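You operate a simulated robot arm through the tools that you are given. There is no shell and no other tool. Be economical: measure what you need, move in short steps, check, and stop when the job is done.

The job below is to be done with a simulated robot arm. You get a single attempt, and the scene is never put back.

Task
Put some things from the island top away. At the end: the blue mould from the island top is in the narrow drawer; the green mould from the island top is in the narrow drawer; whatever was shut is shut again. Leave all else as you found it, and nothing knocked over (what rides in a drawer may roll over).
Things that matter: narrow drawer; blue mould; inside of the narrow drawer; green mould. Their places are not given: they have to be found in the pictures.

The check looks at the end state, three seconds after you hand in, the way a careful person would. Anything else that was tipped, shoved, dropped, spilled or broken makes it a failure.

Robot
A 7-joint arm with a two-finger parallel gripper, fixed in place. Base frame: the origin is at the foot of the arm, x ahead of it, y to its left, z up; the work surface is at about z = 900. Readings come in mm, rad, newtons and seconds.
With the tool pointing down near the work surface it reaches from about 240 to 680 mm from the base axis. Its first joint turns from -1.152 to 1.152 rad. Payload 2.4 kg.
The TCP is the grasp point between the finger pads, 30 mm short of the fingertips. In the tool frame z runs along the fingers and y along their closing line. The gripper opens to 94 mm. The fingers are 28 mm wide and 10 mm thick; the gripper's body (50 by 96 mm) begins 55 mm behind the TCP.
Orientation is that of the tool frame in the base frame, as [roll, pitch, yaw] about the fixed x, y, z axes, in that order (R = Rz(yaw) Ry(pitch) Rx(roll)). With the fingers straight down and closing along the base's y, the tool's x points along the base's -x, its y along +y and its z along -z.

Tools
- The arm moves only by the tool drive_tool. Its argument "steps" is a list of rows, each a list of 7 numbers: the shift along the tool's x, y, z in mm, then the turn, a rotation vector about the tool's x, y, z in rad, then the finger opening in mm, from 0 to 94. In form: [[x, y, z, wx, wy, wz, claw], ...]. A call has 1 to 10 rows; each row shifts and turns the commanded pose from where the row before left it, along the tool's axes as they then stand. A row lasts 0.2 s, in which the tool goes at most 50 mm and 0.15 rad; a call with a longer step from one row to the next is refused whole, and so is a gripper value outside its range. Where a pose cannot be reached the arm comes as near as it can. A force on the tool above 40 N (or 10 N above the force at the start of the call, whichever is more), or a blocked arm, ends the call early, and 0.2 s more pass. Each finger travels about 153 mm/s and halts on what it meets, pressing with about 36 N; the grip force reading is that of the motor and also rises with nothing between the fingers. The clock runs only during rows and for 0.2 s after the last one: add rows that do not move to give the fingers time. It gives the time, the measured TCP pose, the force on the tool (base axes), the opening and the grip force at its end, in the units of the frame above (readings bear some noise).
- Cameras (640 x 400 px; columns grow to the right, rows downward): "scene" is fixed at [40.4, 488.1, 1427.4]; the picture's right is [-0.67, -0.75, 0.00], its down [-0.54, 0.49, -0.68] and it looks along [0.51, -0.46, -0.73] (base axes); focal length 294 px, centre (320, 200). "wrist" rides on the gripper at [-37, 0, -58] in the tool frame; the picture's right is [0.00, -1.00, 0.00], its down [0.97, 0.00, -0.24] and it looks along [0.24, 0.00, 0.97] (tool axes); focal length 218 px, centre (320, 200).
- grab_frame(camera): a new picture of that camera. No time passes.
- locate(camera, pixels): for up to 12 pixels [column, row] of the newest picture of that camera ("zoom" is the newest enlarged one), the place [x, y, z] in the base frame of the surface seen there, good to about 2 mm. No time passes.
- close_up(camera, box): a new picture of the part [left, top, right, bottom] of that camera's present view, enlarged. No time passes.
- hand_in(): hands the job in; it is judged then, once.

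Go step by step. Measure first, check grasps and placings, and put right what went wrong. The budget is 80 turns and 54 pictures, counting those below and the enlarged ones. Unless the task says otherwise, let go and move clear before handing in, and close with one line.

The tools are called after ">>>" as a command line: name --pt "numbers of a row" for each row, then --argument value for the rest, lists and objects as JSON in quotes. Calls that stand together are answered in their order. drive_tool: Moves the arm, as the interface text tells. Its arguments: {"type":"object","properties":{"steps":{"type":"array","items":{"type":"array","items":{"type":"number"}}}},"required":["steps"]} The other tools are called the same way: grab_frame (camera) takes a picture; locate (camera, pixels) gives the place of the surface under pixels of a picture; close_up (camera, box) takes an enlarged picture of a part of a camera's view; hand_in () hands the job in.

At the start:

```text
time_s: 0.0
eef_pos: [371.3, 133.0, 1157.3]
tool_rot: [-3.141, 0.0, 3.141]
wrist_force: [-0.5, 0.5, -0.3]
width: 93.9
grip_force: 0.0
```

scene: 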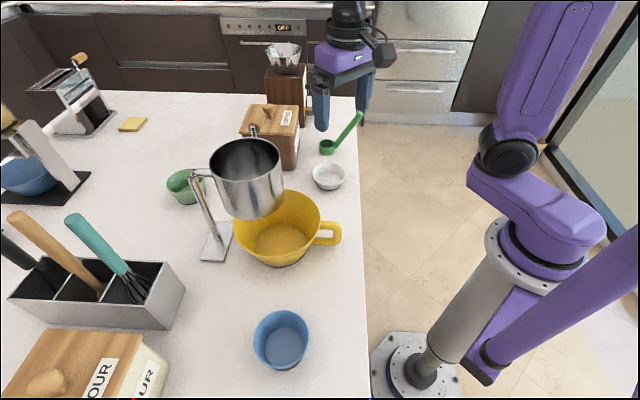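
wrist: 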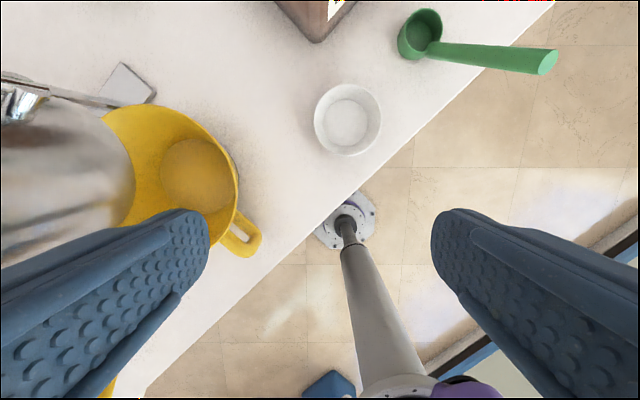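

The scene shows a blue cup at (281,340) and a green one at (183,186). The narrow drawer isn't obvious yet, so I'll enlarge parts of the picture.

>>> close_up --camera "scene" --box '[160, 20, 400, 170]'

>>> close_up --camera "scene" --box '[0, 160, 400, 400]'

>>> locate --camera "scene" --pixels '[[281, 345], [255, 335], [307, 338], [281, 312], [183, 190], [168, 182], [205, 182], [363, 300], [355, 150], [285, 90], [265, 150], [80, 350]]'

```text
2.67 times, centred on (280, 95) of scene
```

zoom: 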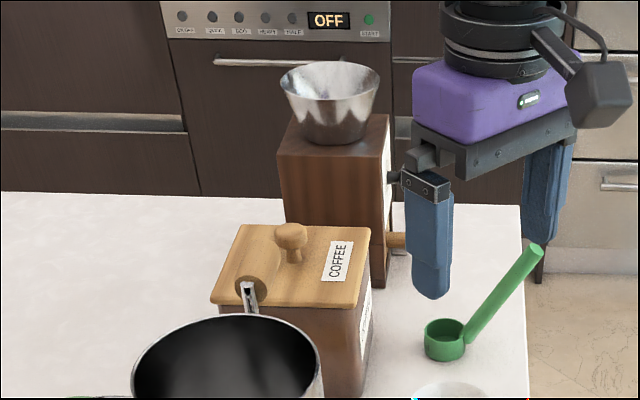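

```text
1.60 times, centred on (200, 280) of scene
```

zoom: 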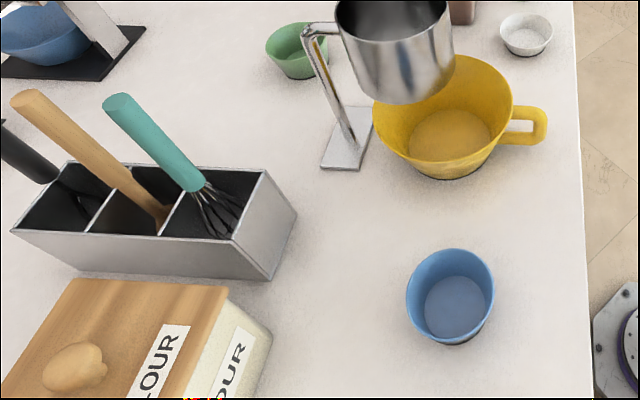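

```text
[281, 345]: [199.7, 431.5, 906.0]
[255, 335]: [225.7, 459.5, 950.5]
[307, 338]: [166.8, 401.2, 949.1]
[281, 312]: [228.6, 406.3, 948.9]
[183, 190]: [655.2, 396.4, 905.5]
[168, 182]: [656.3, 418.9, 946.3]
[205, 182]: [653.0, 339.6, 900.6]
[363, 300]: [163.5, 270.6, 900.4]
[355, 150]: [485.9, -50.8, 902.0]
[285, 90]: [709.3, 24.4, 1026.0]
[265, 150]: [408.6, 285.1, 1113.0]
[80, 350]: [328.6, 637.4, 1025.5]
```

The box with the metal bowl looks too small to hold two cups of about 80 mm. The island edge runs along x+y≈434, so the drawers are probably in its front face. I'll move off the edge and turn the wrist camera toward that face.

>>> drive_tool --pt "14 -46 0 0 0 0 94" --pt "14 -46 0 0 0 0 94" --pt "14 -46 0 0 0 0 94" --pt "14 -46 0 0 0 0 94" --pt "14 -46 0 0 0 0 94" --pt "0 0 0 0 0 -0.15 94" --pt "0 0 0 0 0 -0.15 94" --pt "0 0 0 0 0 -0.15 94" --pt "0 0 0 0 0 -0.15 94" --pt "0 0 0 0 0 -0.15 94"

>>> drive_tool --pt "0 0 0 0 -0.15 0 94" --pt "0 0 0 0 -0.15 0 94" --pt "0 0 0 0 -0.15 0 94" --pt "0 0 0 0 -0.15 0 94" --pt "0 0 0 0 -0.15 0 94" --pt "0 0 0 0 -0.15 0 94"

>>> grab_frame --camera "wrist"

```text
time_s: 2.2
eef_pos: [302.2, -95.9, 1157.5]
tool_rot: [-3.14, -0.002, -2.388]
wrist_force: [0.1, -0.4, -0.8]
width: 94.1
grip_force: 0.0
```

```text
time_s: 3.6
eef_pos: [302.8, -95.6, 1158.5]
tool_rot: [3.141, 0.902, -2.391]
wrist_force: [-0.8, 1.1, -0.3]
width: 94.0
grip_force: 0.1
```

```text
49 pictures are left
```

wrist: 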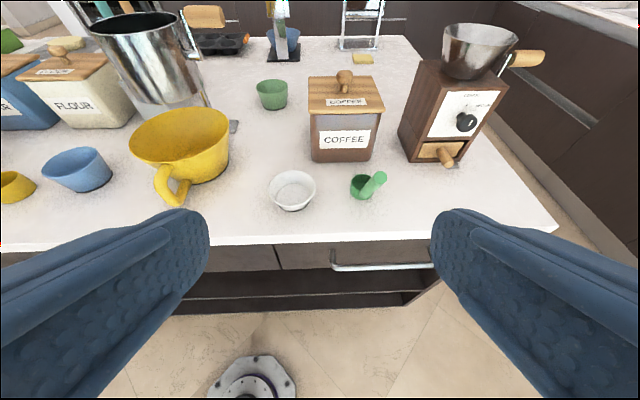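

The island face does have drawers, with a bar handle at about (330–435, 266). I'll enlarge it and measure.

>>> close_up --camera "wrist" --box '[160, 200, 480, 400]'

>>> locate --camera "wrist" --pixels '[[332, 267], [380, 268], [425, 266], [380, 255], [276, 258], [245, 258], [300, 240], [420, 236], [556, 229], [345, 285], [240, 300], [430, 290]]'

```text
2.00 times, centred on (320, 300) of wrist
```

zoom: 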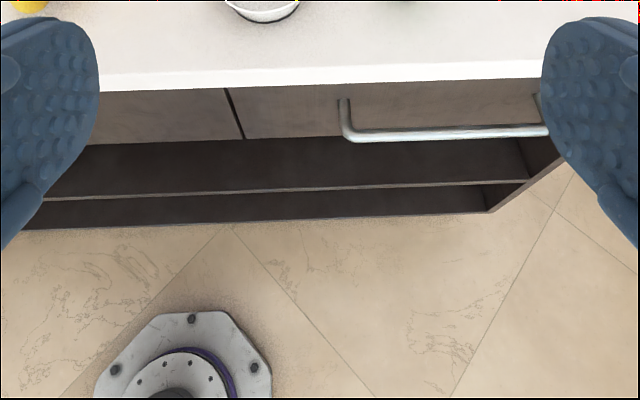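

```text
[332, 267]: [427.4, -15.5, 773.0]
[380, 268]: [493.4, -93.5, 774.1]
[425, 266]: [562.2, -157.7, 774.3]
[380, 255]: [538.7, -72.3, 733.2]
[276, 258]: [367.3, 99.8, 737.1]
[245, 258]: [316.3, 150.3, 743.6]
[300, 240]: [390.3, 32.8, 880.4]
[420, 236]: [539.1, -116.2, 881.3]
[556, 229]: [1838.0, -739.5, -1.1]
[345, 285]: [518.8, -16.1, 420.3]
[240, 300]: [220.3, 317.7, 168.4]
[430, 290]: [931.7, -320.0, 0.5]
```

I need to see the left part of the front too, so I'll shift left and lower.

>>> drive_tool --pt "20 40 0 0 0 0 94" --pt "20 40 0 0 0 0 94" --pt "20 40 0 0 0 0 94" --pt "20 40 0 0 0 0 94" --pt "20 0 -20 0 0 0 94"

>>> grab_frame --camera "wrist"

```text
time_s: 4.8
eef_pos: [179.4, -59.2, 1203.7]
tool_rot: [3.141, 0.897, -2.367]
wrist_force: [0.6, -2.0, 0.2]
width: 93.8
grip_force: 0.1
out of reach, approached as far as the arm can: row 1, 2, 3, 4
```

```text
47 pictures are left
```

wrist: 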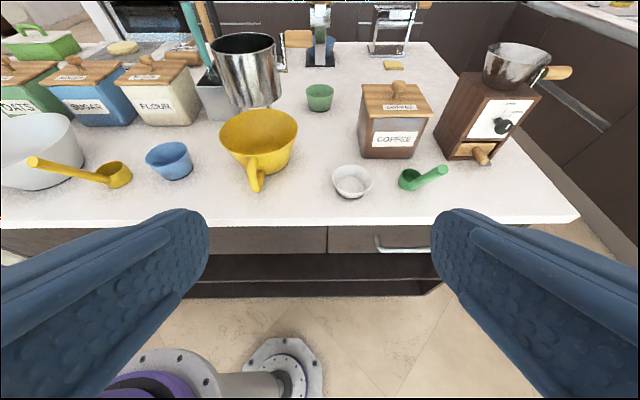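

>>> locate --camera "wrist" --pixels '[[578, 215], [327, 238], [205, 245], [20, 240], [445, 280], [376, 240], [10, 222], [170, 148], [320, 90]]'

>>> drive_tool --pt "0 0 0 0.12 0 -0.09 0" --pt "0 0 0 0.12 0 -0.09 0" --pt "0 0 0 0.12 0 -0.09 0" --pt "0 0 0 0 0 0 0"

>>> grab_frame --camera "wrist"

```text
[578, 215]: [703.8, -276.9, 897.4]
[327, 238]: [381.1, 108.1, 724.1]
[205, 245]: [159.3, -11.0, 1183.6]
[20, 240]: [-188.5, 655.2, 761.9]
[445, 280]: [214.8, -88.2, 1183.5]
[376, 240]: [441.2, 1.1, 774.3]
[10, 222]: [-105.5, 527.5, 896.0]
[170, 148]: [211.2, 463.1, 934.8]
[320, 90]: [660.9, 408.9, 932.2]
```

```text
time_s: 5.8
eef_pos: [216.6, -65.5, 1225.0]
tool_rot: [-2.483, 0.811, -2.001]
wrist_force: [0.1, 0.3, 0.2]
width: 0.3
grip_force: 32.7
out of reach, approached as far as the arm can: row 1, 2, 3
```

```text
46 pictures are left
```

wrist: 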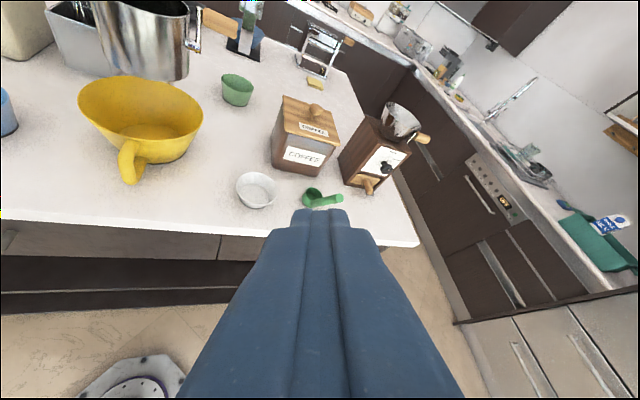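

I turned the wrong way, but it's now clear the left drawer is about 790 mm wide and the right one, with its left seam at (381,108), is narrower. I'll use the right drawer. I'll move to free space in front of its handle, then reorient.

>>> drive_tool --pt "27 -13.6 33.7 0 0 0 60" --pt "27 -13.6 33.7 0 0 0 60" --pt "27 -13.6 33.7 0 0 0 60" --pt "27 -13.6 33.7 0 0 0 60" --pt "27 -13.6 33.7 0 0 0 60" --pt "27 -13.6 33.7 0 0 0 60" --pt "27 -13.6 33.7 0 0 0 60"

>>> drive_tool --pt "0 0 0 -0.0185 0.0315 0.1364 60" --pt "0 0 0 -0.0185 0.0315 0.1364 60" --pt "0 0 0 -0.0185 0.0315 0.1364 60" --pt "0 0 0 -0.0185 0.0315 0.1364 60" --pt "0 0 0 -0.0185 0.0315 0.1364 60" --pt "0 0 0 -0.0185 0.0315 0.1364 60" --pt "0 0 0 -0.0185 0.0315 0.1364 60"

>>> drive_tool --pt "0 0 0 -0.0185 0.0315 0.1364 60" --pt "0 0 0 -0.0185 0.0315 0.1364 60" --pt "0 0 0 -0.0185 0.0315 0.1364 60" --pt "0 0 0 -0.0185 0.0315 0.1364 60" --pt "0 0 0 -0.0185 0.0315 0.1364 60" --pt "0 0 0 -0.0185 0.0315 0.1364 60"

>>> grab_frame --camera "wrist"

```text
time_s: 7.4
eef_pos: [398.7, -191.3, 999.2]
tool_rot: [-2.483, 0.809, -2.002]
wrist_force: [-1.0, -0.6, 0.4]
width: 60.2
grip_force: 0.0
out of reach, approached as far as the arm can: row 1
```

```text
time_s: 9.0
eef_pos: [400.2, -191.0, 998.8]
tool_rot: [2.67, 0.649, 2.924]
wrist_force: [-0.1, 0.1, 0.9]
width: 60.1
grip_force: 0.0
```

```text
time_s: 10.4
eef_pos: [400.5, -191.3, 998.8]
tool_rot: [2.354, -0.004, 2.352]
wrist_force: [-1.0, 0.2, 0.1]
width: 59.9
grip_force: 0.0
```

```text
45 pictures are left
```

wrist: 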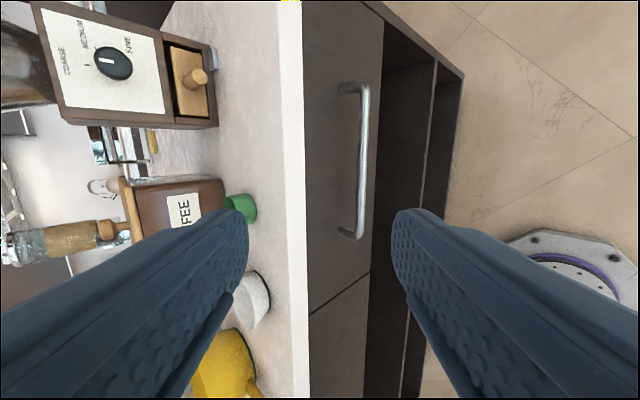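

The orientation is right, and the handle is visible from (355,85) to (352,235). I'll measure it.

>>> locate --camera "wrist" --pixels '[[364, 100], [362, 160], [361, 215], [366, 160], [358, 160], [345, 88], [342, 235], [335, 160], [370, 272], [309, 312], [378, 160], [303, 160]]'

```text
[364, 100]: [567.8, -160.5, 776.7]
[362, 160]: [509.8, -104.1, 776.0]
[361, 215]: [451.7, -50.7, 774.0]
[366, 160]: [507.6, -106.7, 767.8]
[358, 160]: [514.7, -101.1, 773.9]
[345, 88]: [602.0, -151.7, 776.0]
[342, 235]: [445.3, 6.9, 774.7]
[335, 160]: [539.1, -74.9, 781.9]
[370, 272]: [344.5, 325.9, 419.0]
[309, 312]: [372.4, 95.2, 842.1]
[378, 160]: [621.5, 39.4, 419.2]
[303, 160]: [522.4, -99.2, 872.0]
```

Bar centre is about (503,-92,773), with 38 mm of clearance to the face behind it. I'll approach with the fingers narrowed to 30 mm and check before contact.

>>> drive_tool --pt "0 -15 40 0 0 0 30" --pt "-1 -15 40 0 0 0 30" --pt "-1 -15 40 0 0 0 30" --pt "0 -14 40 0 0 0 30" --pt "0 0 30 0 0 0 30"

>>> grab_frame --camera "wrist"

```text
time_s: 11.6
eef_pos: [467.6, -126.8, 823.2]
tool_rot: [2.354, -0.001, 2.355]
wrist_force: [-0.7, 0.3, 0.1]
width: 29.8
grip_force: 0.1
```

```text
44 pictures are left
```

wrist: 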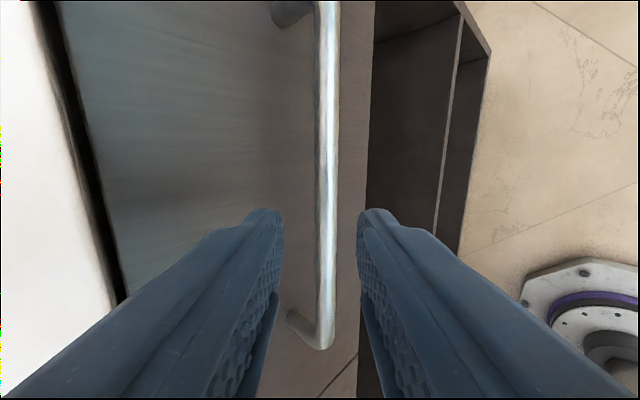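

The bar is centred between the fingers at column 325. I'll advance and close.

>>> drive_tool --pt "0 0 30 0 0 0 30" --pt "0 0 30 0 0 0 30" --pt "0 0 0 0 0 0 0" --pt "0 0 0 0 0 0 0"

>>> grab_frame --camera "wrist"

```text
time_s: 12.6
eef_pos: [495.4, -97.1, 779.6]
tool_rot: [2.363, -0.004, 2.352]
wrist_force: [-25.7, -14.1, -12.8]
width: 13.5
grip_force: 45.4
```

```text
43 pictures are left
```

wrist: 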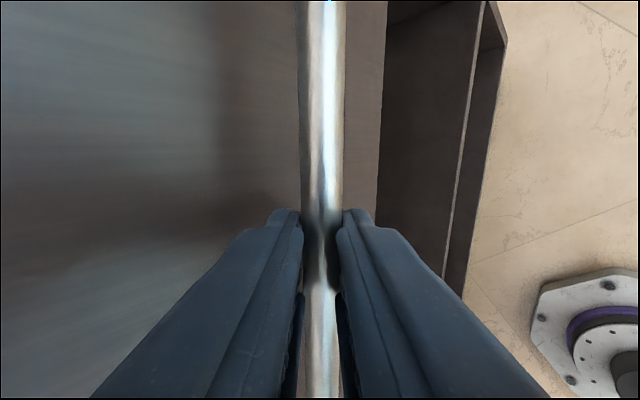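

The bar is gripped (opening 13.5 mm). I'll pull straight out along (-1,-1).

>>> drive_tool --pt "0 -7 -7 0 0 0 0" --pt "0 -10 -10 0 0 0 0" --pt "0 -12 -12 0 0 0 0" --pt "0 -12 -12 0 0 0 0"

```text
time_s: 13.6
eef_pos: [456.4, -137.5, 778.3]
tool_rot: [2.362, 0.001, 2.354]
wrist_force: [1.8, -3.9, -30.3]
width: 13.7
grip_force: 45.4
```

>>> drive_tool --pt "0 -13 -11 0 0 0 0" --pt "0 -13 -12 0 0 0 0" --pt "0 -12 -12 0 0 0 0" --pt "0 -12 -12 0 0 0 0" --pt "0 -12 -12 0 0 0 0"

>>> drive_tool --pt "0 -13 -12 0 0 0 0" --pt "0 -12 -12 0 0 0 0" --pt "0 -12 -12 0 0 0 0" --pt "0 -12 -12 0 0 0 0" --pt "0 -10 -10 0 0 0 0"

>>> grab_frame --camera "scene"

```text
time_s: 14.8
eef_pos: [396.1, -197.6, 779.9]
tool_rot: [2.35, 0.0, 2.356]
wrist_force: [-4.2, 4.0, 29.2]
width: 13.4
grip_force: 45.0
```

```text
time_s: 16.0
eef_pos: [338.2, -256.2, 778.8]
tool_rot: [2.35, -0.001, 2.356]
wrist_force: [-5.5, 2.4, 33.8]
width: 13.8
grip_force: 45.0
```

```text
42 pictures are left
```

scene: 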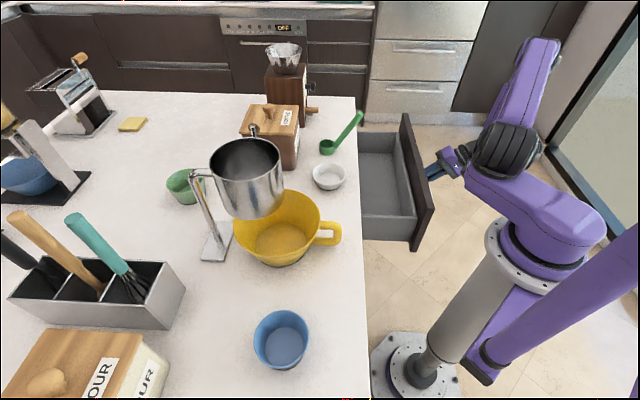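

The drawer is open about 222 mm and looks empty. I'll measure its inside, then let go and back off.

>>> locate --camera "scene" --pixels '[[380, 165], [385, 200], [375, 235], [412, 245], [405, 116], [430, 205], [365, 170], [393, 185], [405, 212], [392, 135]]'

>>> drive_tool --pt "0 0 0 0 0 0 34" --pt "0 0 0 0 0 0 34" --pt "0 0 -40 0 0 0 34" --pt "0 0 -45 0 0 0 34" --pt "0 0 -45 0 0 0 34"

>>> grab_frame --camera "wrist"

```text
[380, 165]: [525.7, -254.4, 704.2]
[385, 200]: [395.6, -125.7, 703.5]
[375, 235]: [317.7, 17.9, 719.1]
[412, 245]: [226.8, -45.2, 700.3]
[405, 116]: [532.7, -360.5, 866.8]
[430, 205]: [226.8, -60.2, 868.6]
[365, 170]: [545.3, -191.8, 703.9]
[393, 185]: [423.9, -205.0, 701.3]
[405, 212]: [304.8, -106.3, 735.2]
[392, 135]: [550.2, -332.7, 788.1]
```

```text
time_s: 17.2
eef_pos: [272.8, -322.8, 869.8]
tool_rot: [2.354, -0.002, 2.355]
wrist_force: [0.1, 0.0, -0.1]
width: 34.0
grip_force: 0.1
```

```text
41 pictures are left
```

wrist: 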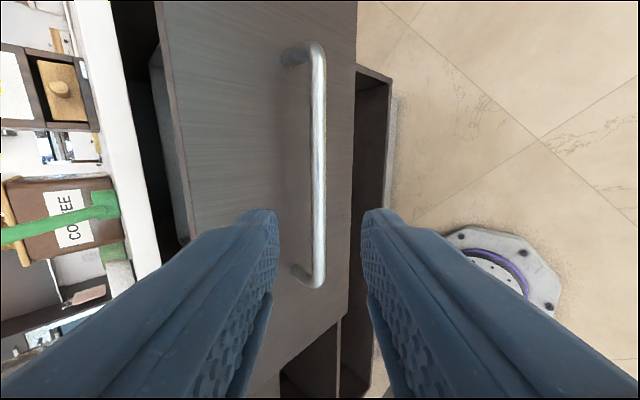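

The drawer floor is at z≈703, with usable inside about 130–307 along the normal and s from 212 to 630. I'm clear of the handle now. I'll raise, point the tool down, and head for the blue mould.

>>> drive_tool --pt "0 32 -32 0 0 0 60" --pt "0 32 -32 0 0 0 60" --pt "0 32 -32 0 0 0 60" --pt "0 32 -32 0 0 0 60" --pt "0 32 -32 0 0 0 60" --pt "0 32 -32 0 0 0 60"

>>> drive_tool --pt "0 0 0 0.131 0 0 60" --pt "0 0 0 0.131 0 0 60" --pt "0 0 0 0.131 0 0 60" --pt "0 0 0 0.131 0 0 60" --pt "0 0 0 0.131 0 0 60" --pt "0 0 0 0.131 0 0 60"

>>> drive_tool --pt "21.8 33.3 -5.7 0 0 0 60" --pt "21.8 33.3 -5.7 0 0 0 60" --pt "21.8 33.3 -5.7 0 0 0 60" --pt "21.8 33.3 -5.7 0 0 0 60" --pt "21.8 33.3 -5.7 0 0 0 60" --pt "21.8 33.3 -5.7 0 0 0 60" --pt "21.8 33.3 -5.7 0 0 0 60"

>>> drive_tool --pt "0 0 0 0 0 -0.1428 60" --pt "0 0 0 0 0 -0.1428 60" --pt "0 0 0 0 0 -0.1428 60" --pt "0 0 0 0 0 -0.1428 60" --pt "0 0 0 0 0 -0.1428 60" --pt "0 0 0 0 0 -0.1428 60" --pt "0 0 0 0 0 -0.1428 60" --pt "0 0 0 0 0 -0.1428 60" --pt "0 0 0 0 0 -0.1428 60" --pt "0 0 0 0 0 -0.1428 60"

>>> grab_frame --camera "scene"

```text
time_s: 18.6
eef_pos: [270.9, -320.1, 1139.5]
tool_rot: [2.355, -0.004, 2.355]
wrist_force: [0.3, -0.2, 0.6]
width: 60.1
grip_force: 0.0
```

```text
time_s: 20.0
eef_pos: [272.3, -322.4, 1140.6]
tool_rot: [-3.14, 0.001, 2.355]
wrist_force: [0.1, -1.3, -0.9]
width: 59.8
grip_force: 0.2
```

```text
time_s: 21.6
eef_pos: [326.6, -47.6, 1181.3]
tool_rot: [3.141, -0.002, 2.353]
wrist_force: [-1.0, 0.8, 0.2]
width: 59.7
grip_force: 0.0
```

```text
time_s: 23.8
eef_pos: [328.9, -48.5, 1181.1]
tool_rot: [3.139, 0.0, -2.497]
wrist_force: [-0.2, -0.2, 0.0]
width: 60.1
grip_force: 0.1
```

```text
40 pictures are left
```

scene: 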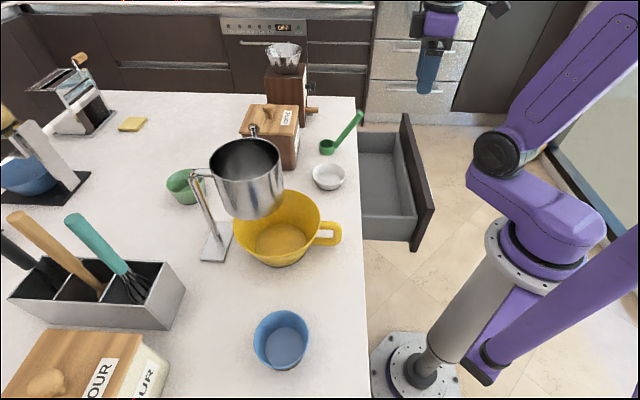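

>>> locate --camera "scene" --pixels '[[212, 160], [284, 160], [247, 192], [247, 215], [197, 175], [215, 250], [172, 185], [197, 195], [188, 172], [184, 200], [293, 350], [267, 365]]'

```text
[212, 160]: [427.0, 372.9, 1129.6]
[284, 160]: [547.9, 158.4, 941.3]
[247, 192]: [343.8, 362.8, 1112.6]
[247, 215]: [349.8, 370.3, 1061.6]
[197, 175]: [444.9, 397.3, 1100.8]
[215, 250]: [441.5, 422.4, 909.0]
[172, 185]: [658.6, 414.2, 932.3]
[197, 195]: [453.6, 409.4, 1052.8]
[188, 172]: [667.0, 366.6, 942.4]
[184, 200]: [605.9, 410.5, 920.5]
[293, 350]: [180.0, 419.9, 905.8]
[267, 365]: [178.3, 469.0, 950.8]
```

The jug reaches z≈1130 and sits at x>330, so the path at z≈1180 clears it. I'll finish the yaw and move over the blue mould's near wall.

>>> drive_tool --pt "0 0 0 0 0 -0.142 60"

>>> drive_tool --pt "-24.5 39.1 0 0 0 0 60" --pt "-24.5 39.1 0 0 0 0 60" --pt "-24.5 39.1 0 0 0 0 60" --pt "-24.5 39.1 0 0 0 0 60" --pt "-24.5 39.1 0 0 0 0 60" --pt "-24.5 39.1 0 0 0 0 60" --pt "-24.5 39.1 0 0 0 0 60" --pt "-24.5 39.1 0 0 0 0 60" --pt "-24.5 39.1 0 0 0 0 60" --pt "-24.5 39.1 0 0 0 0 60"

>>> grab_frame --camera "wrist"

```text
time_s: 24.2
eef_pos: [330.7, -47.6, 1181.4]
tool_rot: [3.14, 0.0, -2.355]
wrist_force: [-0.1, -0.7, -0.6]
width: 59.9
grip_force: 0.1
```

```text
time_s: 26.4
eef_pos: [225.9, 401.9, 1181.6]
tool_rot: [3.139, 0.0, -2.358]
wrist_force: [-0.1, 0.5, 0.3]
width: 60.0
grip_force: 0.1
```

```text
39 pictures are left
```

wrist: 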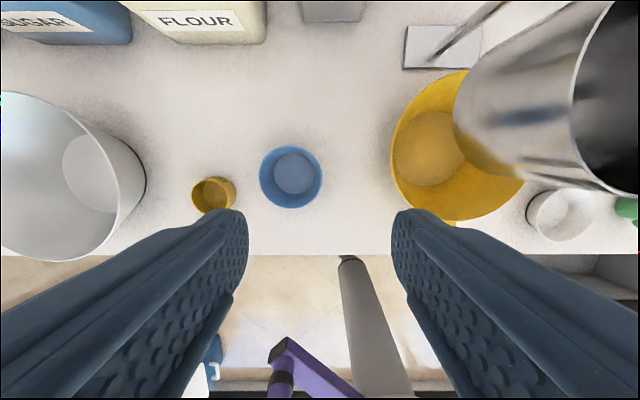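

The blue mould is at (291,177). I'll measure its rim precisely, descend partway and look for the yellow spoon's handle.

>>> locate --camera "wrist" --pixels '[[261, 177], [321, 177], [291, 148], [291, 207], [291, 175], [213, 195], [319, 177], [231, 192]]'

>>> drive_tool --pt "0 0 40 0 0 0 60" --pt "0 0 40 0 0 0 60" --pt "0 0 40 0 0 0 60"

>>> grab_frame --camera "wrist"

```text
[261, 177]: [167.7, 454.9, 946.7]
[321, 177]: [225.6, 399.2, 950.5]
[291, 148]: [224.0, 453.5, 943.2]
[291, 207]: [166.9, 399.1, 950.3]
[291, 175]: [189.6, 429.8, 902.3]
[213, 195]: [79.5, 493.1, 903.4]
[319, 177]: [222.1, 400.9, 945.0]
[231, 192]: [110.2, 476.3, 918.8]
```

```text
time_s: 27.2
eef_pos: [226.0, 401.8, 1062.5]
tool_rot: [3.141, 0.001, -2.36]
wrist_force: [0.5, 0.1, -0.4]
width: 60.1
grip_force: 0.1
```

```text
38 pictures are left
```

wrist: 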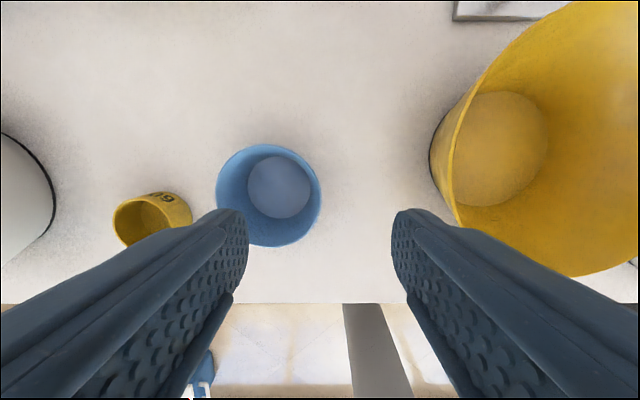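

>>> locate --camera "wrist" --pixels '[[432, 150], [450, 130], [455, 200], [500, 250], [320, 195], [268, 145]]'

>>> drive_tool --pt "0 0 40 0 0 0 42" --pt "0 0 35 0 0 0 42"

>>> grab_frame --camera "wrist"

```text
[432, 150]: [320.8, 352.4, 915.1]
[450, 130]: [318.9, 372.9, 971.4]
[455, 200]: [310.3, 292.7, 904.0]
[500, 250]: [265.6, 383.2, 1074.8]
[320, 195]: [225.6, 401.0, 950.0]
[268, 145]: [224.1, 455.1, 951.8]
```

```text
time_s: 27.8
eef_pos: [226.5, 400.8, 987.3]
tool_rot: [3.141, 0.001, -2.357]
wrist_force: [0.4, -0.5, 0.7]
width: 41.9
grip_force: 0.1
```

```text
37 pictures are left
```

wrist: 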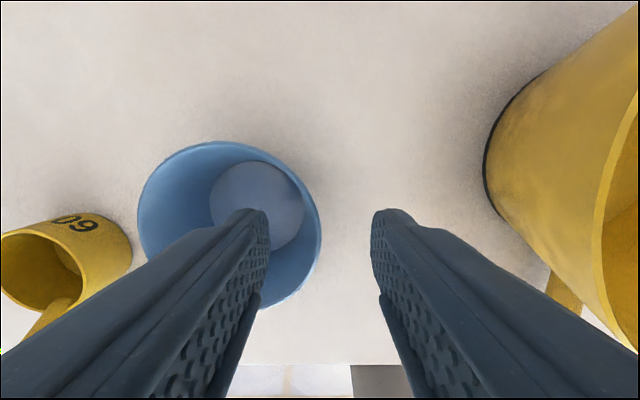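

The wall lies between the fingers and everything else is clear. I'll descend to z≈942 and close.

>>> drive_tool --pt "0 0 25 0 0 0 42" --pt "0 0 20 0 0 0 42" --pt "0 0 0 0 0 0 0" --pt "0 0 0 0 0 0 0"

>>> grab_frame --camera "wrist"

```text
time_s: 28.8
eef_pos: [229.1, 399.5, 943.2]
tool_rot: [3.138, 0.002, -2.357]
wrist_force: [-5.4, -4.6, 20.0]
width: 14.8
grip_force: 36.4
```

```text
36 pictures are left
```

wrist: 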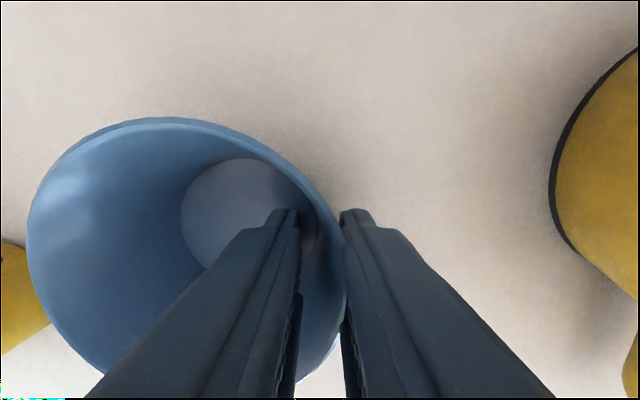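

The wall is gripped (14.8 mm across the slanted wall). I'll lift and check.

>>> drive_tool --pt "0 0 -15 0 0 0 0" --pt "0 0 -40 0 0 0 0" --pt "0 0 -45 0 0 0 0" --pt "0 0 -45 0 0 0 0" --pt "0 0 -45 0 0 0 0" --pt "0 0 -45 0 0 0 0"

>>> grab_frame --camera "wrist"

```text
time_s: 30.2
eef_pos: [230.2, 400.2, 1179.0]
tool_rot: [3.14, -0.002, -2.36]
wrist_force: [-0.6, 0.3, -0.2]
width: 0.0
grip_force: 32.9
```

```text
35 pictures are left
```

wrist: 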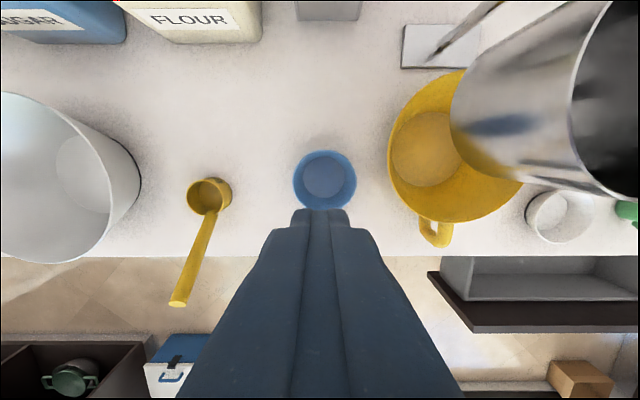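

It slipped out: opening is 0 and the mould has shifted slightly but stands upright at (325,180). The slanted wall wedged out of the pads. I'll grip across the outer rim instead, so I need to remeasure.

>>> close_up --camera "wrist" --box '[270, 130, 382, 200]'

>>> close_up --camera "scene" --box '[232, 296, 344, 376]'

>>> locate --camera "wrist" --pixels '[[293, 180], [294, 180], [355, 180], [356, 180], [325, 150], [325, 151], [303, 158], [347, 158], [325, 178]]'

```text
5.71 times, centred on (326, 165) of wrist
```

zoom: 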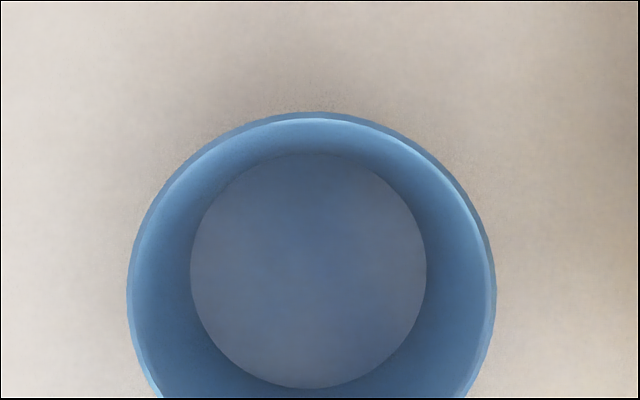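

```text
5.00 times, centred on (288, 336) of scene
```

zoom: 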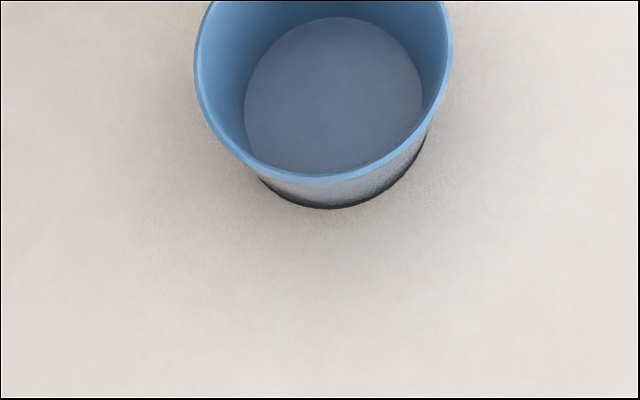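

```text
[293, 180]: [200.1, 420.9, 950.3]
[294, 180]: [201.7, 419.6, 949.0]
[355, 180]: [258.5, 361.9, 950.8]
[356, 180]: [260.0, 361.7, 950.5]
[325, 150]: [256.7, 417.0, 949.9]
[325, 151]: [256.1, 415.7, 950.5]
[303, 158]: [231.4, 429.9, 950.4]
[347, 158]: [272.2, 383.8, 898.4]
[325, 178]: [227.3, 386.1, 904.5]
```

Refitting the rim gives centre (226.4, 387.4) and R≈42, so the diameter is 84.5 mm and 94 mm fits around it. I'll centre, descend partway with the fingers fully open, and check.

>>> drive_tool --pt "11.8 -6.2 0 0 0 0 94" --pt "0 0 45 0 0 0 94" --pt "0 0 45 0 0 0 94" --pt "0 0 45 0 0 0 94" --pt "0 0 0 0 0 0 94"

>>> grab_frame --camera "wrist"

```text
time_s: 31.4
eef_pos: [222.7, 387.4, 1041.1]
tool_rot: [3.14, 0.0, -2.359]
wrist_force: [0.0, 0.4, -0.6]
width: 94.2
grip_force: 0.0
```

```text
32 pictures are left
```

wrist: 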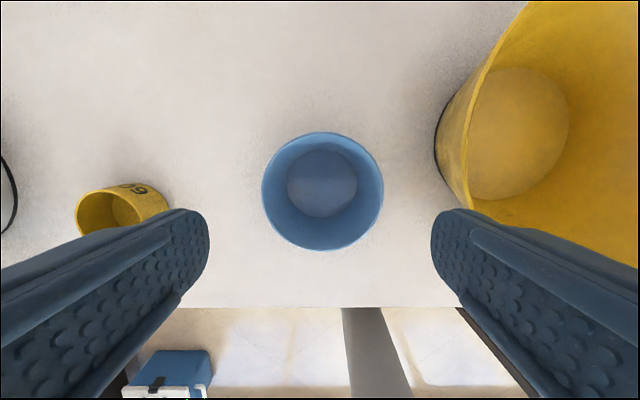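

>>> locate --camera "wrist" --pixels '[[263, 193], [383, 193], [323, 134], [323, 249], [281, 150], [365, 150], [470, 190], [440, 130]]'

```text
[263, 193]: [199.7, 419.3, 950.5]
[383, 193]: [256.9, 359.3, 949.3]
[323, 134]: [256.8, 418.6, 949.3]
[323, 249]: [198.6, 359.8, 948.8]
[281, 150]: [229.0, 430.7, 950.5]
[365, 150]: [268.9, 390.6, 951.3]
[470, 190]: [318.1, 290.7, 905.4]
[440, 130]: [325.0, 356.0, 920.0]
```

Centre refined to (228.0, 389.3). I'll correct and descend slowly to z≈945, then grip.

>>> drive_tool --pt "-5.1 -2.4 0 0 0 0 94" --pt "0 0 35 0 0 0 94" --pt "0 0 25 0 0 0 94" --pt "0 0 0 0 0 0 94"

>>> grab_frame --camera "wrist"

```text
time_s: 32.4
eef_pos: [229.8, 391.7, 981.5]
tool_rot: [3.14, -0.002, -2.359]
wrist_force: [0.0, 0.1, -0.5]
width: 93.9
grip_force: 0.0
```

```text
31 pictures are left
```

wrist: 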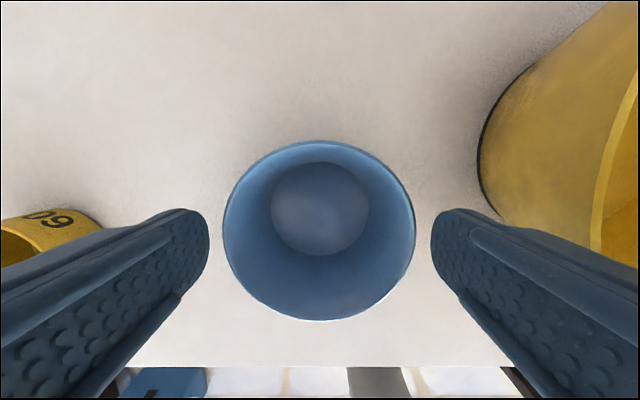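

The mould is centred (columns 223–415, gaps roughly even). I'll descend to 945 and close.

>>> drive_tool --pt "0 0 20 0 0 0 94" --pt "0 0 18 0 0 0 94" --pt "0 0 0 0 0 0 70" --pt "0 0 0 0 0 0 70"

>>> drive_tool --pt "0 0 -10 0 0 0 70" --pt "0 0 -30 0 0 0 70" --pt "0 0 -40 0 0 0 70"

>>> grab_frame --camera "wrist"

```text
time_s: 33.4
eef_pos: [229.9, 391.4, 943.5]
tool_rot: [3.141, -0.001, -2.359]
wrist_force: [0.4, -1.3, 8.1]
width: 78.4
grip_force: 36.3
```

```text
time_s: 34.2
eef_pos: [227.9, 389.7, 1024.4]
tool_rot: [3.14, -0.001, -2.362]
wrist_force: [-0.1, -0.2, -1.5]
width: 78.4
grip_force: 36.2
```

```text
30 pictures are left
```

wrist: 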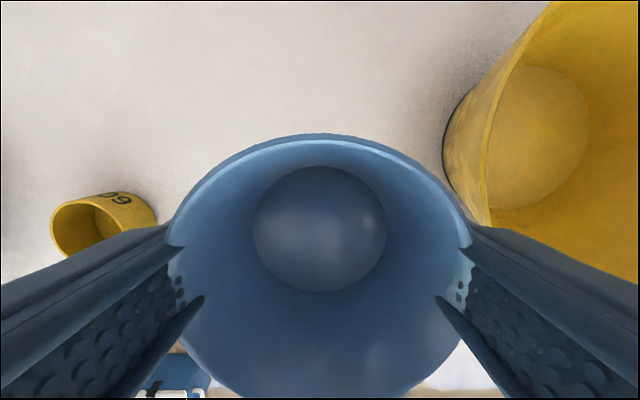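

The mould is held securely (78.4 mm). I'll raise it and carry it around via (300,0) to above the drawer.

>>> drive_tool --pt "0 0 -41 0 0 0 70" --pt "0 0 -41 0 0 0 70" --pt "0 0 -41 0 0 0 70" --pt "0 0 -41 0 0 0 70"

>>> drive_tool --pt "25 -36.3 0 0 0 0 70" --pt "25 -36.3 0 0 0 0 70" --pt "25 -36.3 0 0 0 0 70" --pt "25 -36.3 0 0 0 0 70" --pt "25 -36.3 0 0 0 0 70" --pt "25 -36.3 0 0 0 0 70" --pt "25 -36.3 0 0 0 0 70" --pt "25 -36.3 0 0 0 0 70" --pt "25 -36.3 0 0 0 0 70"

>>> drive_tool --pt "1.2 -44.5 0 0 0 0 70" --pt "1.2 -44.5 0 0 0 0 70" --pt "1.2 -44.5 0 0 0 0 70" --pt "1.2 -44.5 0 0 0 0 70" --pt "1.2 -44.5 0 0 0 0 70" --pt "1.2 -44.5 0 0 0 0 70"

>>> grab_frame --camera "wrist"

>>> grab_frame --camera "scene"

```text
time_s: 35.2
eef_pos: [227.8, 389.5, 1186.8]
tool_rot: [3.14, -0.002, -2.36]
wrist_force: [0.1, 0.8, -1.0]
width: 78.4
grip_force: 35.8
```

```text
time_s: 37.2
eef_pos: [299.7, -3.8, 1187.2]
tool_rot: [3.141, -0.001, -2.359]
wrist_force: [-0.4, -0.7, -0.2]
width: 78.3
grip_force: 35.8
```

```text
time_s: 38.6
eef_pos: [483.1, -199.2, 1184.8]
tool_rot: [3.14, 0.0, -2.358]
wrist_force: [-0.3, 0.4, -1.7]
width: 78.0
grip_force: 36.0
```

```text
29 pictures are left
```

wrist: 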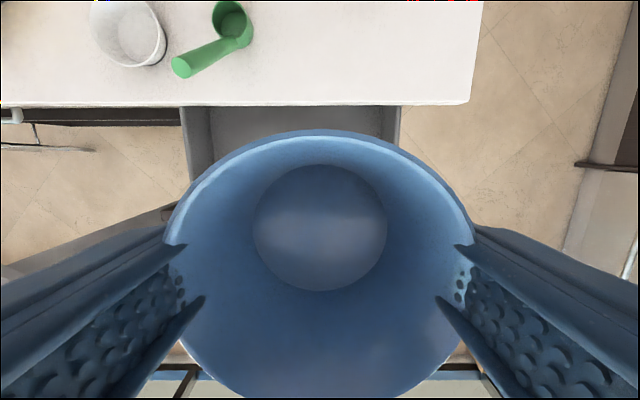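

```text
28 pictures are left
```

scene: 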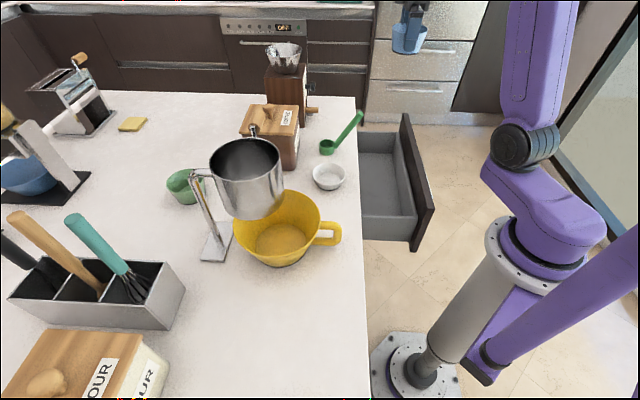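

>>> locate --camera "wrist" --pixels '[[182, 68], [240, 40], [300, 103], [190, 130], [210, 130], [385, 125], [395, 125], [300, 120], [470, 103]]'

>>> locate --camera "scene" --pixels '[[363, 112], [345, 130], [400, 130], [396, 180], [405, 200], [410, 160], [421, 170]]'

```text
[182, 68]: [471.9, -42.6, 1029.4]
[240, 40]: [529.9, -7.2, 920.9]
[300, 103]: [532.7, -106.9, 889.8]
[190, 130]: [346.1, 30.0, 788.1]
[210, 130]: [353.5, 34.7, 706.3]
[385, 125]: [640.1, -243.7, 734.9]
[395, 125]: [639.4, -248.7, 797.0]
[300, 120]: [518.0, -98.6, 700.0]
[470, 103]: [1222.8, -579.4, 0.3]
```

```text
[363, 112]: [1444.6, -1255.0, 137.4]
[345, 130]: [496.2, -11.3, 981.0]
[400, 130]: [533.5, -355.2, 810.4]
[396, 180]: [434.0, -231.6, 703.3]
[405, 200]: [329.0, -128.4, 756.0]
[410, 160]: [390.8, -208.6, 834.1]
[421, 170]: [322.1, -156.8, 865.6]
```

The spoon's handle tip stands at s=364 on the table edge, so I'll stay right of it. Blue goes at s≈550, n≈208, and I'll descend in stages.

>>> drive_tool --pt "-3.5 -34 0 0 0 0 70" --pt "-3.5 -34 0 0 0 0 70" --pt "0 0 45 0 0 0 70" --pt "0 0 45 0 0 0 70" --pt "0 0 45 0 0 0 70" --pt "0 0 45 0 0 0 70" --pt "0 0 45 0 0 0 70" --pt "0 0 45 0 0 0 70"

>>> grab_frame --camera "scene"

>>> grab_frame --camera "wrist"

```text
time_s: 40.4
eef_pos: [538.3, -237.7, 917.7]
tool_rot: [3.141, 0.002, -2.36]
wrist_force: [0.4, -0.2, -0.8]
width: 77.8
grip_force: 35.7
```

```text
27 pictures are left
```

scene: 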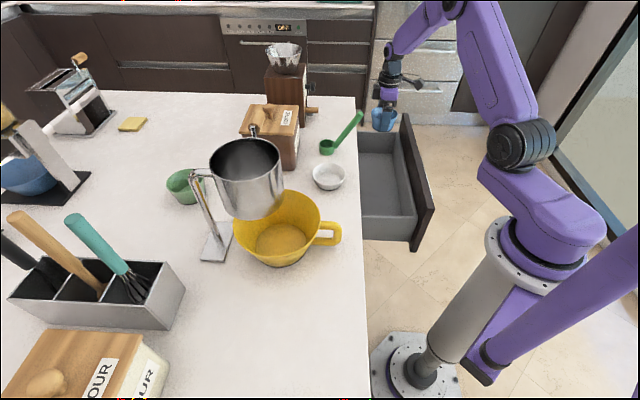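

```text
26 pictures are left
```

wrist: 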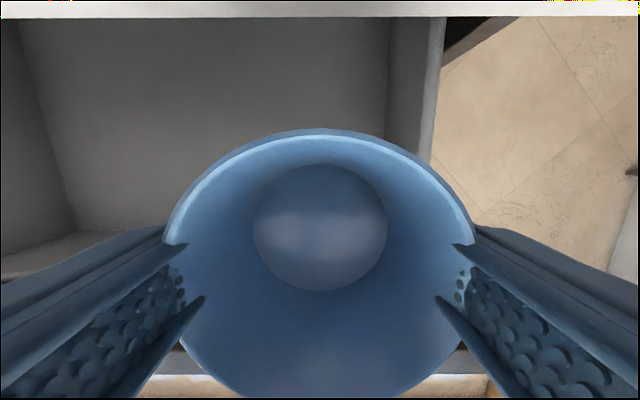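

>>> locate --camera "wrist" --pixels '[[437, 60], [425, 100], [388, 100], [390, 60], [320, 16], [320, 30], [465, 360], [180, 360]]'

```text
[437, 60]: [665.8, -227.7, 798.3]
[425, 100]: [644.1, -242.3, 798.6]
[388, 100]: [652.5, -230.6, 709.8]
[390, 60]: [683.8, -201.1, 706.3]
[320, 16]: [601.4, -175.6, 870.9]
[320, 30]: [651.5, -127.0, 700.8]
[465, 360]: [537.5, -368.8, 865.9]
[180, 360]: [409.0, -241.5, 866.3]
```

The clearances are fine: right wall inner s≈625, front n≈140. I'll descend on.

>>> drive_tool --pt "0 0 40 0 0 0 70" --pt "0 0 40 0 0 0 70" --pt "0 0 40 0 0 0 70" --pt "0 0 30 0 0 0 70" --pt "0 0 10 0 0 0 70"

```text
time_s: 41.5
eef_pos: [537.6, -239.4, 772.1]
tool_rot: [3.141, -0.002, -2.363]
wrist_force: [-4.6, 5.3, 13.4]
width: 78.3
grip_force: 35.3
stopped in row 5: the force on the tool passed its limit (the readings are from after the stop); the commanded pose is now the measured one
```

Contact came at z=772, earlier than the expected 748. I'll look.

>>> close_up --camera "scene" --box '[330, 60, 458, 140]'

>>> grab_frame --camera "wrist"

```text
5.00 times, centred on (394, 100) of scene
```

zoom: 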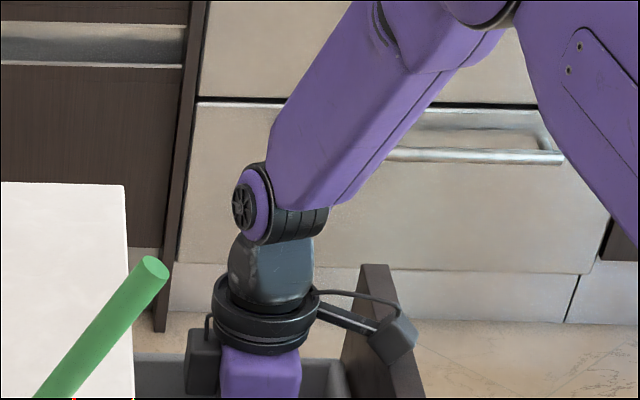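

```text
24 pictures are left
```

wrist: 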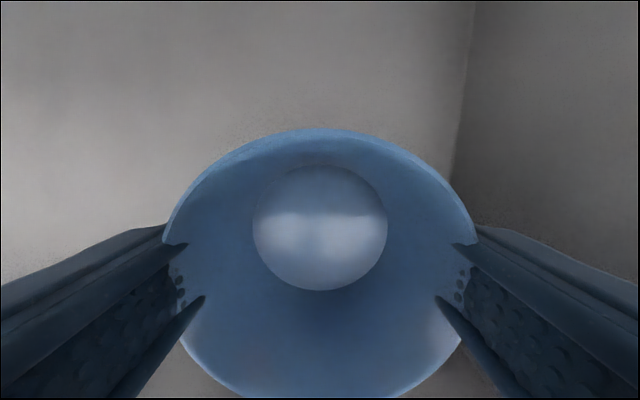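

The side box on the gripper, at zoom (390,340), appears to sit on the drawer front. I'll check.

>>> locate --camera "zoom" --pixels '[[385, 340], [405, 330], [400, 365], [345, 318], [375, 280], [205, 360], [265, 340]]'

```text
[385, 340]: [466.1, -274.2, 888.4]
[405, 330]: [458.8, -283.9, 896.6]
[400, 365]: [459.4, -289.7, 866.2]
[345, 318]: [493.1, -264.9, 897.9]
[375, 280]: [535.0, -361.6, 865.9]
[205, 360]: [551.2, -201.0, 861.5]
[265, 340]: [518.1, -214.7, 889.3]
```

Confirmed: the box rests on the front panel top (z≈866), 87 mm out. I'll lift, yaw 90° so the box points along the drawer, and descend again.

>>> drive_tool --pt "0 0 -30 0 0 0 70" --pt "0 0 -45 0 0 0 70" --pt "0 0 -45 0 0 0 70" --pt "0 0 -45 0 0 0 70" --pt "0 0 -25 0 0 0 70"

>>> drive_tool --pt "0 0 0 0 0 0.1428 70" --pt "0 0 0 0 0 0.1428 70" --pt "0 0 0 0 0 0.1428 70" --pt "0 0 0 0 0 0.1428 70" --pt "0 0 0 0 0 0.1428 70" --pt "0 0 0 0 0 0.1428 70" --pt "0 0 0 0 0 0.1428 70" --pt "0 0 0 0 0 0.1428 70" --pt "0 0 0 0 0 0.1428 70" --pt "0 0 0 0 0 0.1428 70"

>>> drive_tool --pt "4 0 0 0 0 0.1428 70" --pt "4 2 0 0 0 0 70"

>>> grab_frame --camera "wrist"

```text
time_s: 42.7
eef_pos: [537.5, -240.4, 960.9]
tool_rot: [3.141, 0.0, -2.361]
wrist_force: [0.5, -0.3, -0.7]
width: 78.2
grip_force: 36.3
```

```text
time_s: 44.9
eef_pos: [538.4, -240.0, 961.4]
tool_rot: [-3.14, -0.002, 2.49]
wrist_force: [-0.3, 0.0, -0.7]
width: 77.8
grip_force: 36.2
```

```text
time_s: 45.5
eef_pos: [533.3, -234.3, 960.3]
tool_rot: [-3.139, -0.002, 2.349]
wrist_force: [-0.7, 0.4, -0.5]
width: 77.7
grip_force: 35.5
```

```text
23 pictures are left
```

wrist: 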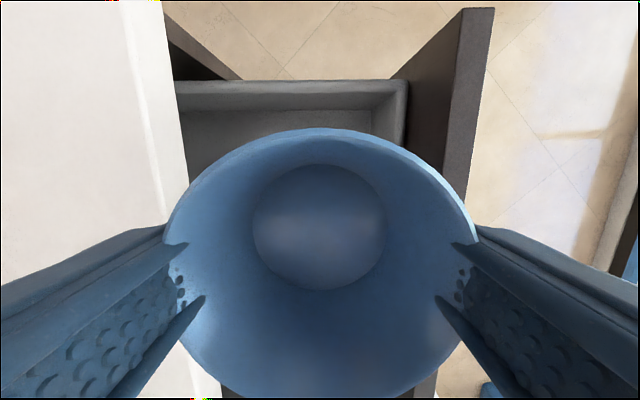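

Clear. I'll shift 8 mm inward (n≈219) and lower.

>>> drive_tool --pt "0 8 0 0 0 0 70" --pt "0 0 40 0 0 0 70" --pt "0 0 40 0 0 0 70" --pt "0 0 40 0 0 0 70" --pt "0 0 40 0 0 0 70" --pt "0 0 25 0 0 0 70" --pt "0 0 10 0 0 0 70"

>>> drive_tool --pt "0 0 8 0 0 0 70" --pt "0 0 8 0 0 0 70" --pt "0 0 6 0 0 0 70"

```text
time_s: 47.1
eef_pos: [539.3, -227.7, 763.9]
tool_rot: [3.141, -0.001, 2.351]
wrist_force: [-0.3, 0.1, -0.8]
width: 77.7
grip_force: 36.2
```

```text
time_s: 47.9
eef_pos: [538.4, -227.9, 745.8]
tool_rot: [-3.14, 0.0, 2.35]
wrist_force: [-6.6, 4.1, 24.8]
width: 78.1
grip_force: 36.1
```

It's on the drawer floor (upward force 25 N at z=746). I'll release and lift out.

>>> drive_tool --pt "0 0 0 0 0 0 94" --pt "0 0 0 0 0 0 94" --pt "0 0 -20 0 0 0 94" --pt "0 0 -40 0 0 0 94" --pt "0 0 -45 0 0 0 94" --pt "0 0 -45 0 0 0 94" --pt "0 0 -45 0 0 0 94" --pt "0 0 -45 0 0 0 94"

>>> drive_tool --pt "0 0 -45 0 0 0 94" --pt "0 0 -45 0 0 0 94" --pt "0 0 -45 0 0 0 94" --pt "0 0 -45 0 0 0 94"

>>> grab_frame --camera "wrist"

```text
time_s: 49.7
eef_pos: [536.7, -227.2, 984.3]
tool_rot: [-3.14, -0.004, 2.351]
wrist_force: [0.1, -0.1, 0.4]
width: 93.8
grip_force: 0.1
```

```text
time_s: 50.7
eef_pos: [540.3, -226.2, 1162.9]
tool_rot: [-3.14, -0.004, 2.351]
wrist_force: [-0.6, -0.5, -0.7]
width: 94.0
grip_force: 0.1
```

```text
22 pictures are left
```

wrist: 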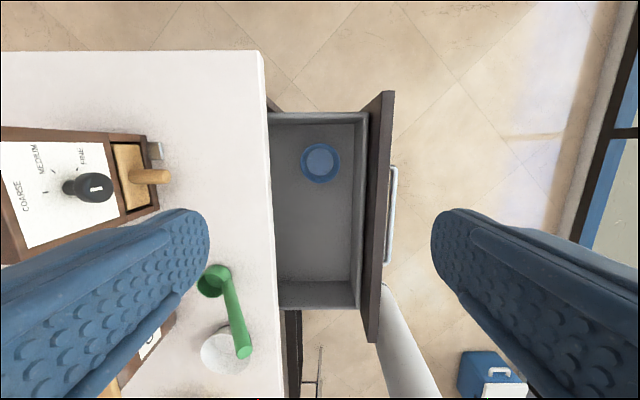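

Blue stands upright in the drawer. Next is green, at about radius 767, which is beyond tool-down reach. I'll plan a tilted grasp, so I'm moving to a view pose that looks toward it.

>>> drive_tool --pt "39.6 6.6 -6.2 0 0 0 94" --pt "39.6 6.6 -6.2 0 0 0 94" --pt "39.6 6.6 -6.2 0 0 0 94" --pt "39.6 6.6 -6.2 0 0 0 94" --pt "39.6 6.6 -6.2 0 0 0 94" --pt "39.6 6.6 -6.2 0 0 0 94"

>>> drive_tool --pt "0 0 0 0 0 -0.148 94" --pt "0 0 0 0 0 -0.148 94" --pt "0 0 0 0 0 -0.148 94" --pt "0 0 0 0 0 -0.148 94" --pt "0 0 0 0 0 -0.148 94" --pt "0 0 0 0 0 -0.148 94" --pt "0 0 0 0 0 -0.148 94" --pt "0 0 0 0 0 -0.148 94" --pt "0 0 0 0 0 -0.148 94" --pt "0 0 0 0 0 -0.148 94"

>>> drive_tool --pt "0 0 0 0 -0.133 0 94" --pt "0 0 0 0 -0.133 0 94" --pt "0 0 0 0 -0.133 0 94" --pt "0 0 0 0 -0.133 0 94" --pt "0 0 0 0 -0.133 0 94" --pt "0 0 0 0 -0.133 0 94"

>>> grab_frame --camera "wrist"

```text
time_s: 52.1
eef_pos: [400.9, -30.1, 1200.4]
tool_rot: [-3.14, -0.001, 2.35]
wrist_force: [-0.1, -0.1, 0.2]
width: 93.9
grip_force: 0.1
```

```text
time_s: 54.3
eef_pos: [400.6, -29.7, 1200.9]
tool_rot: [3.141, -0.003, -2.452]
wrist_force: [-0.5, -0.7, 0.1]
width: 94.1
grip_force: 0.0
```

```text
time_s: 55.7
eef_pos: [400.7, -31.6, 1200.8]
tool_rot: [-3.141, 0.798, -2.454]
wrist_force: [-0.5, 0.7, -1.0]
width: 94.3
grip_force: 0.0
```

```text
21 pictures are left
```

wrist: 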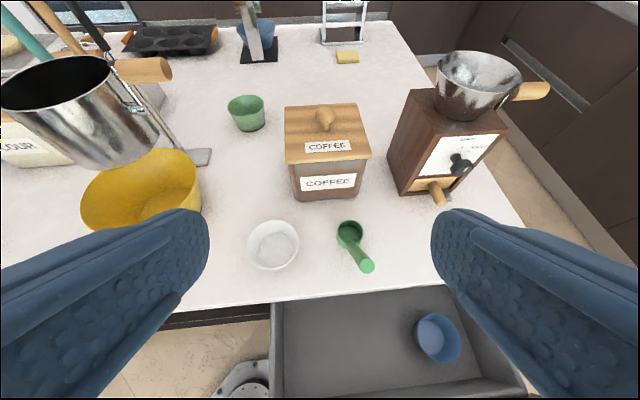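

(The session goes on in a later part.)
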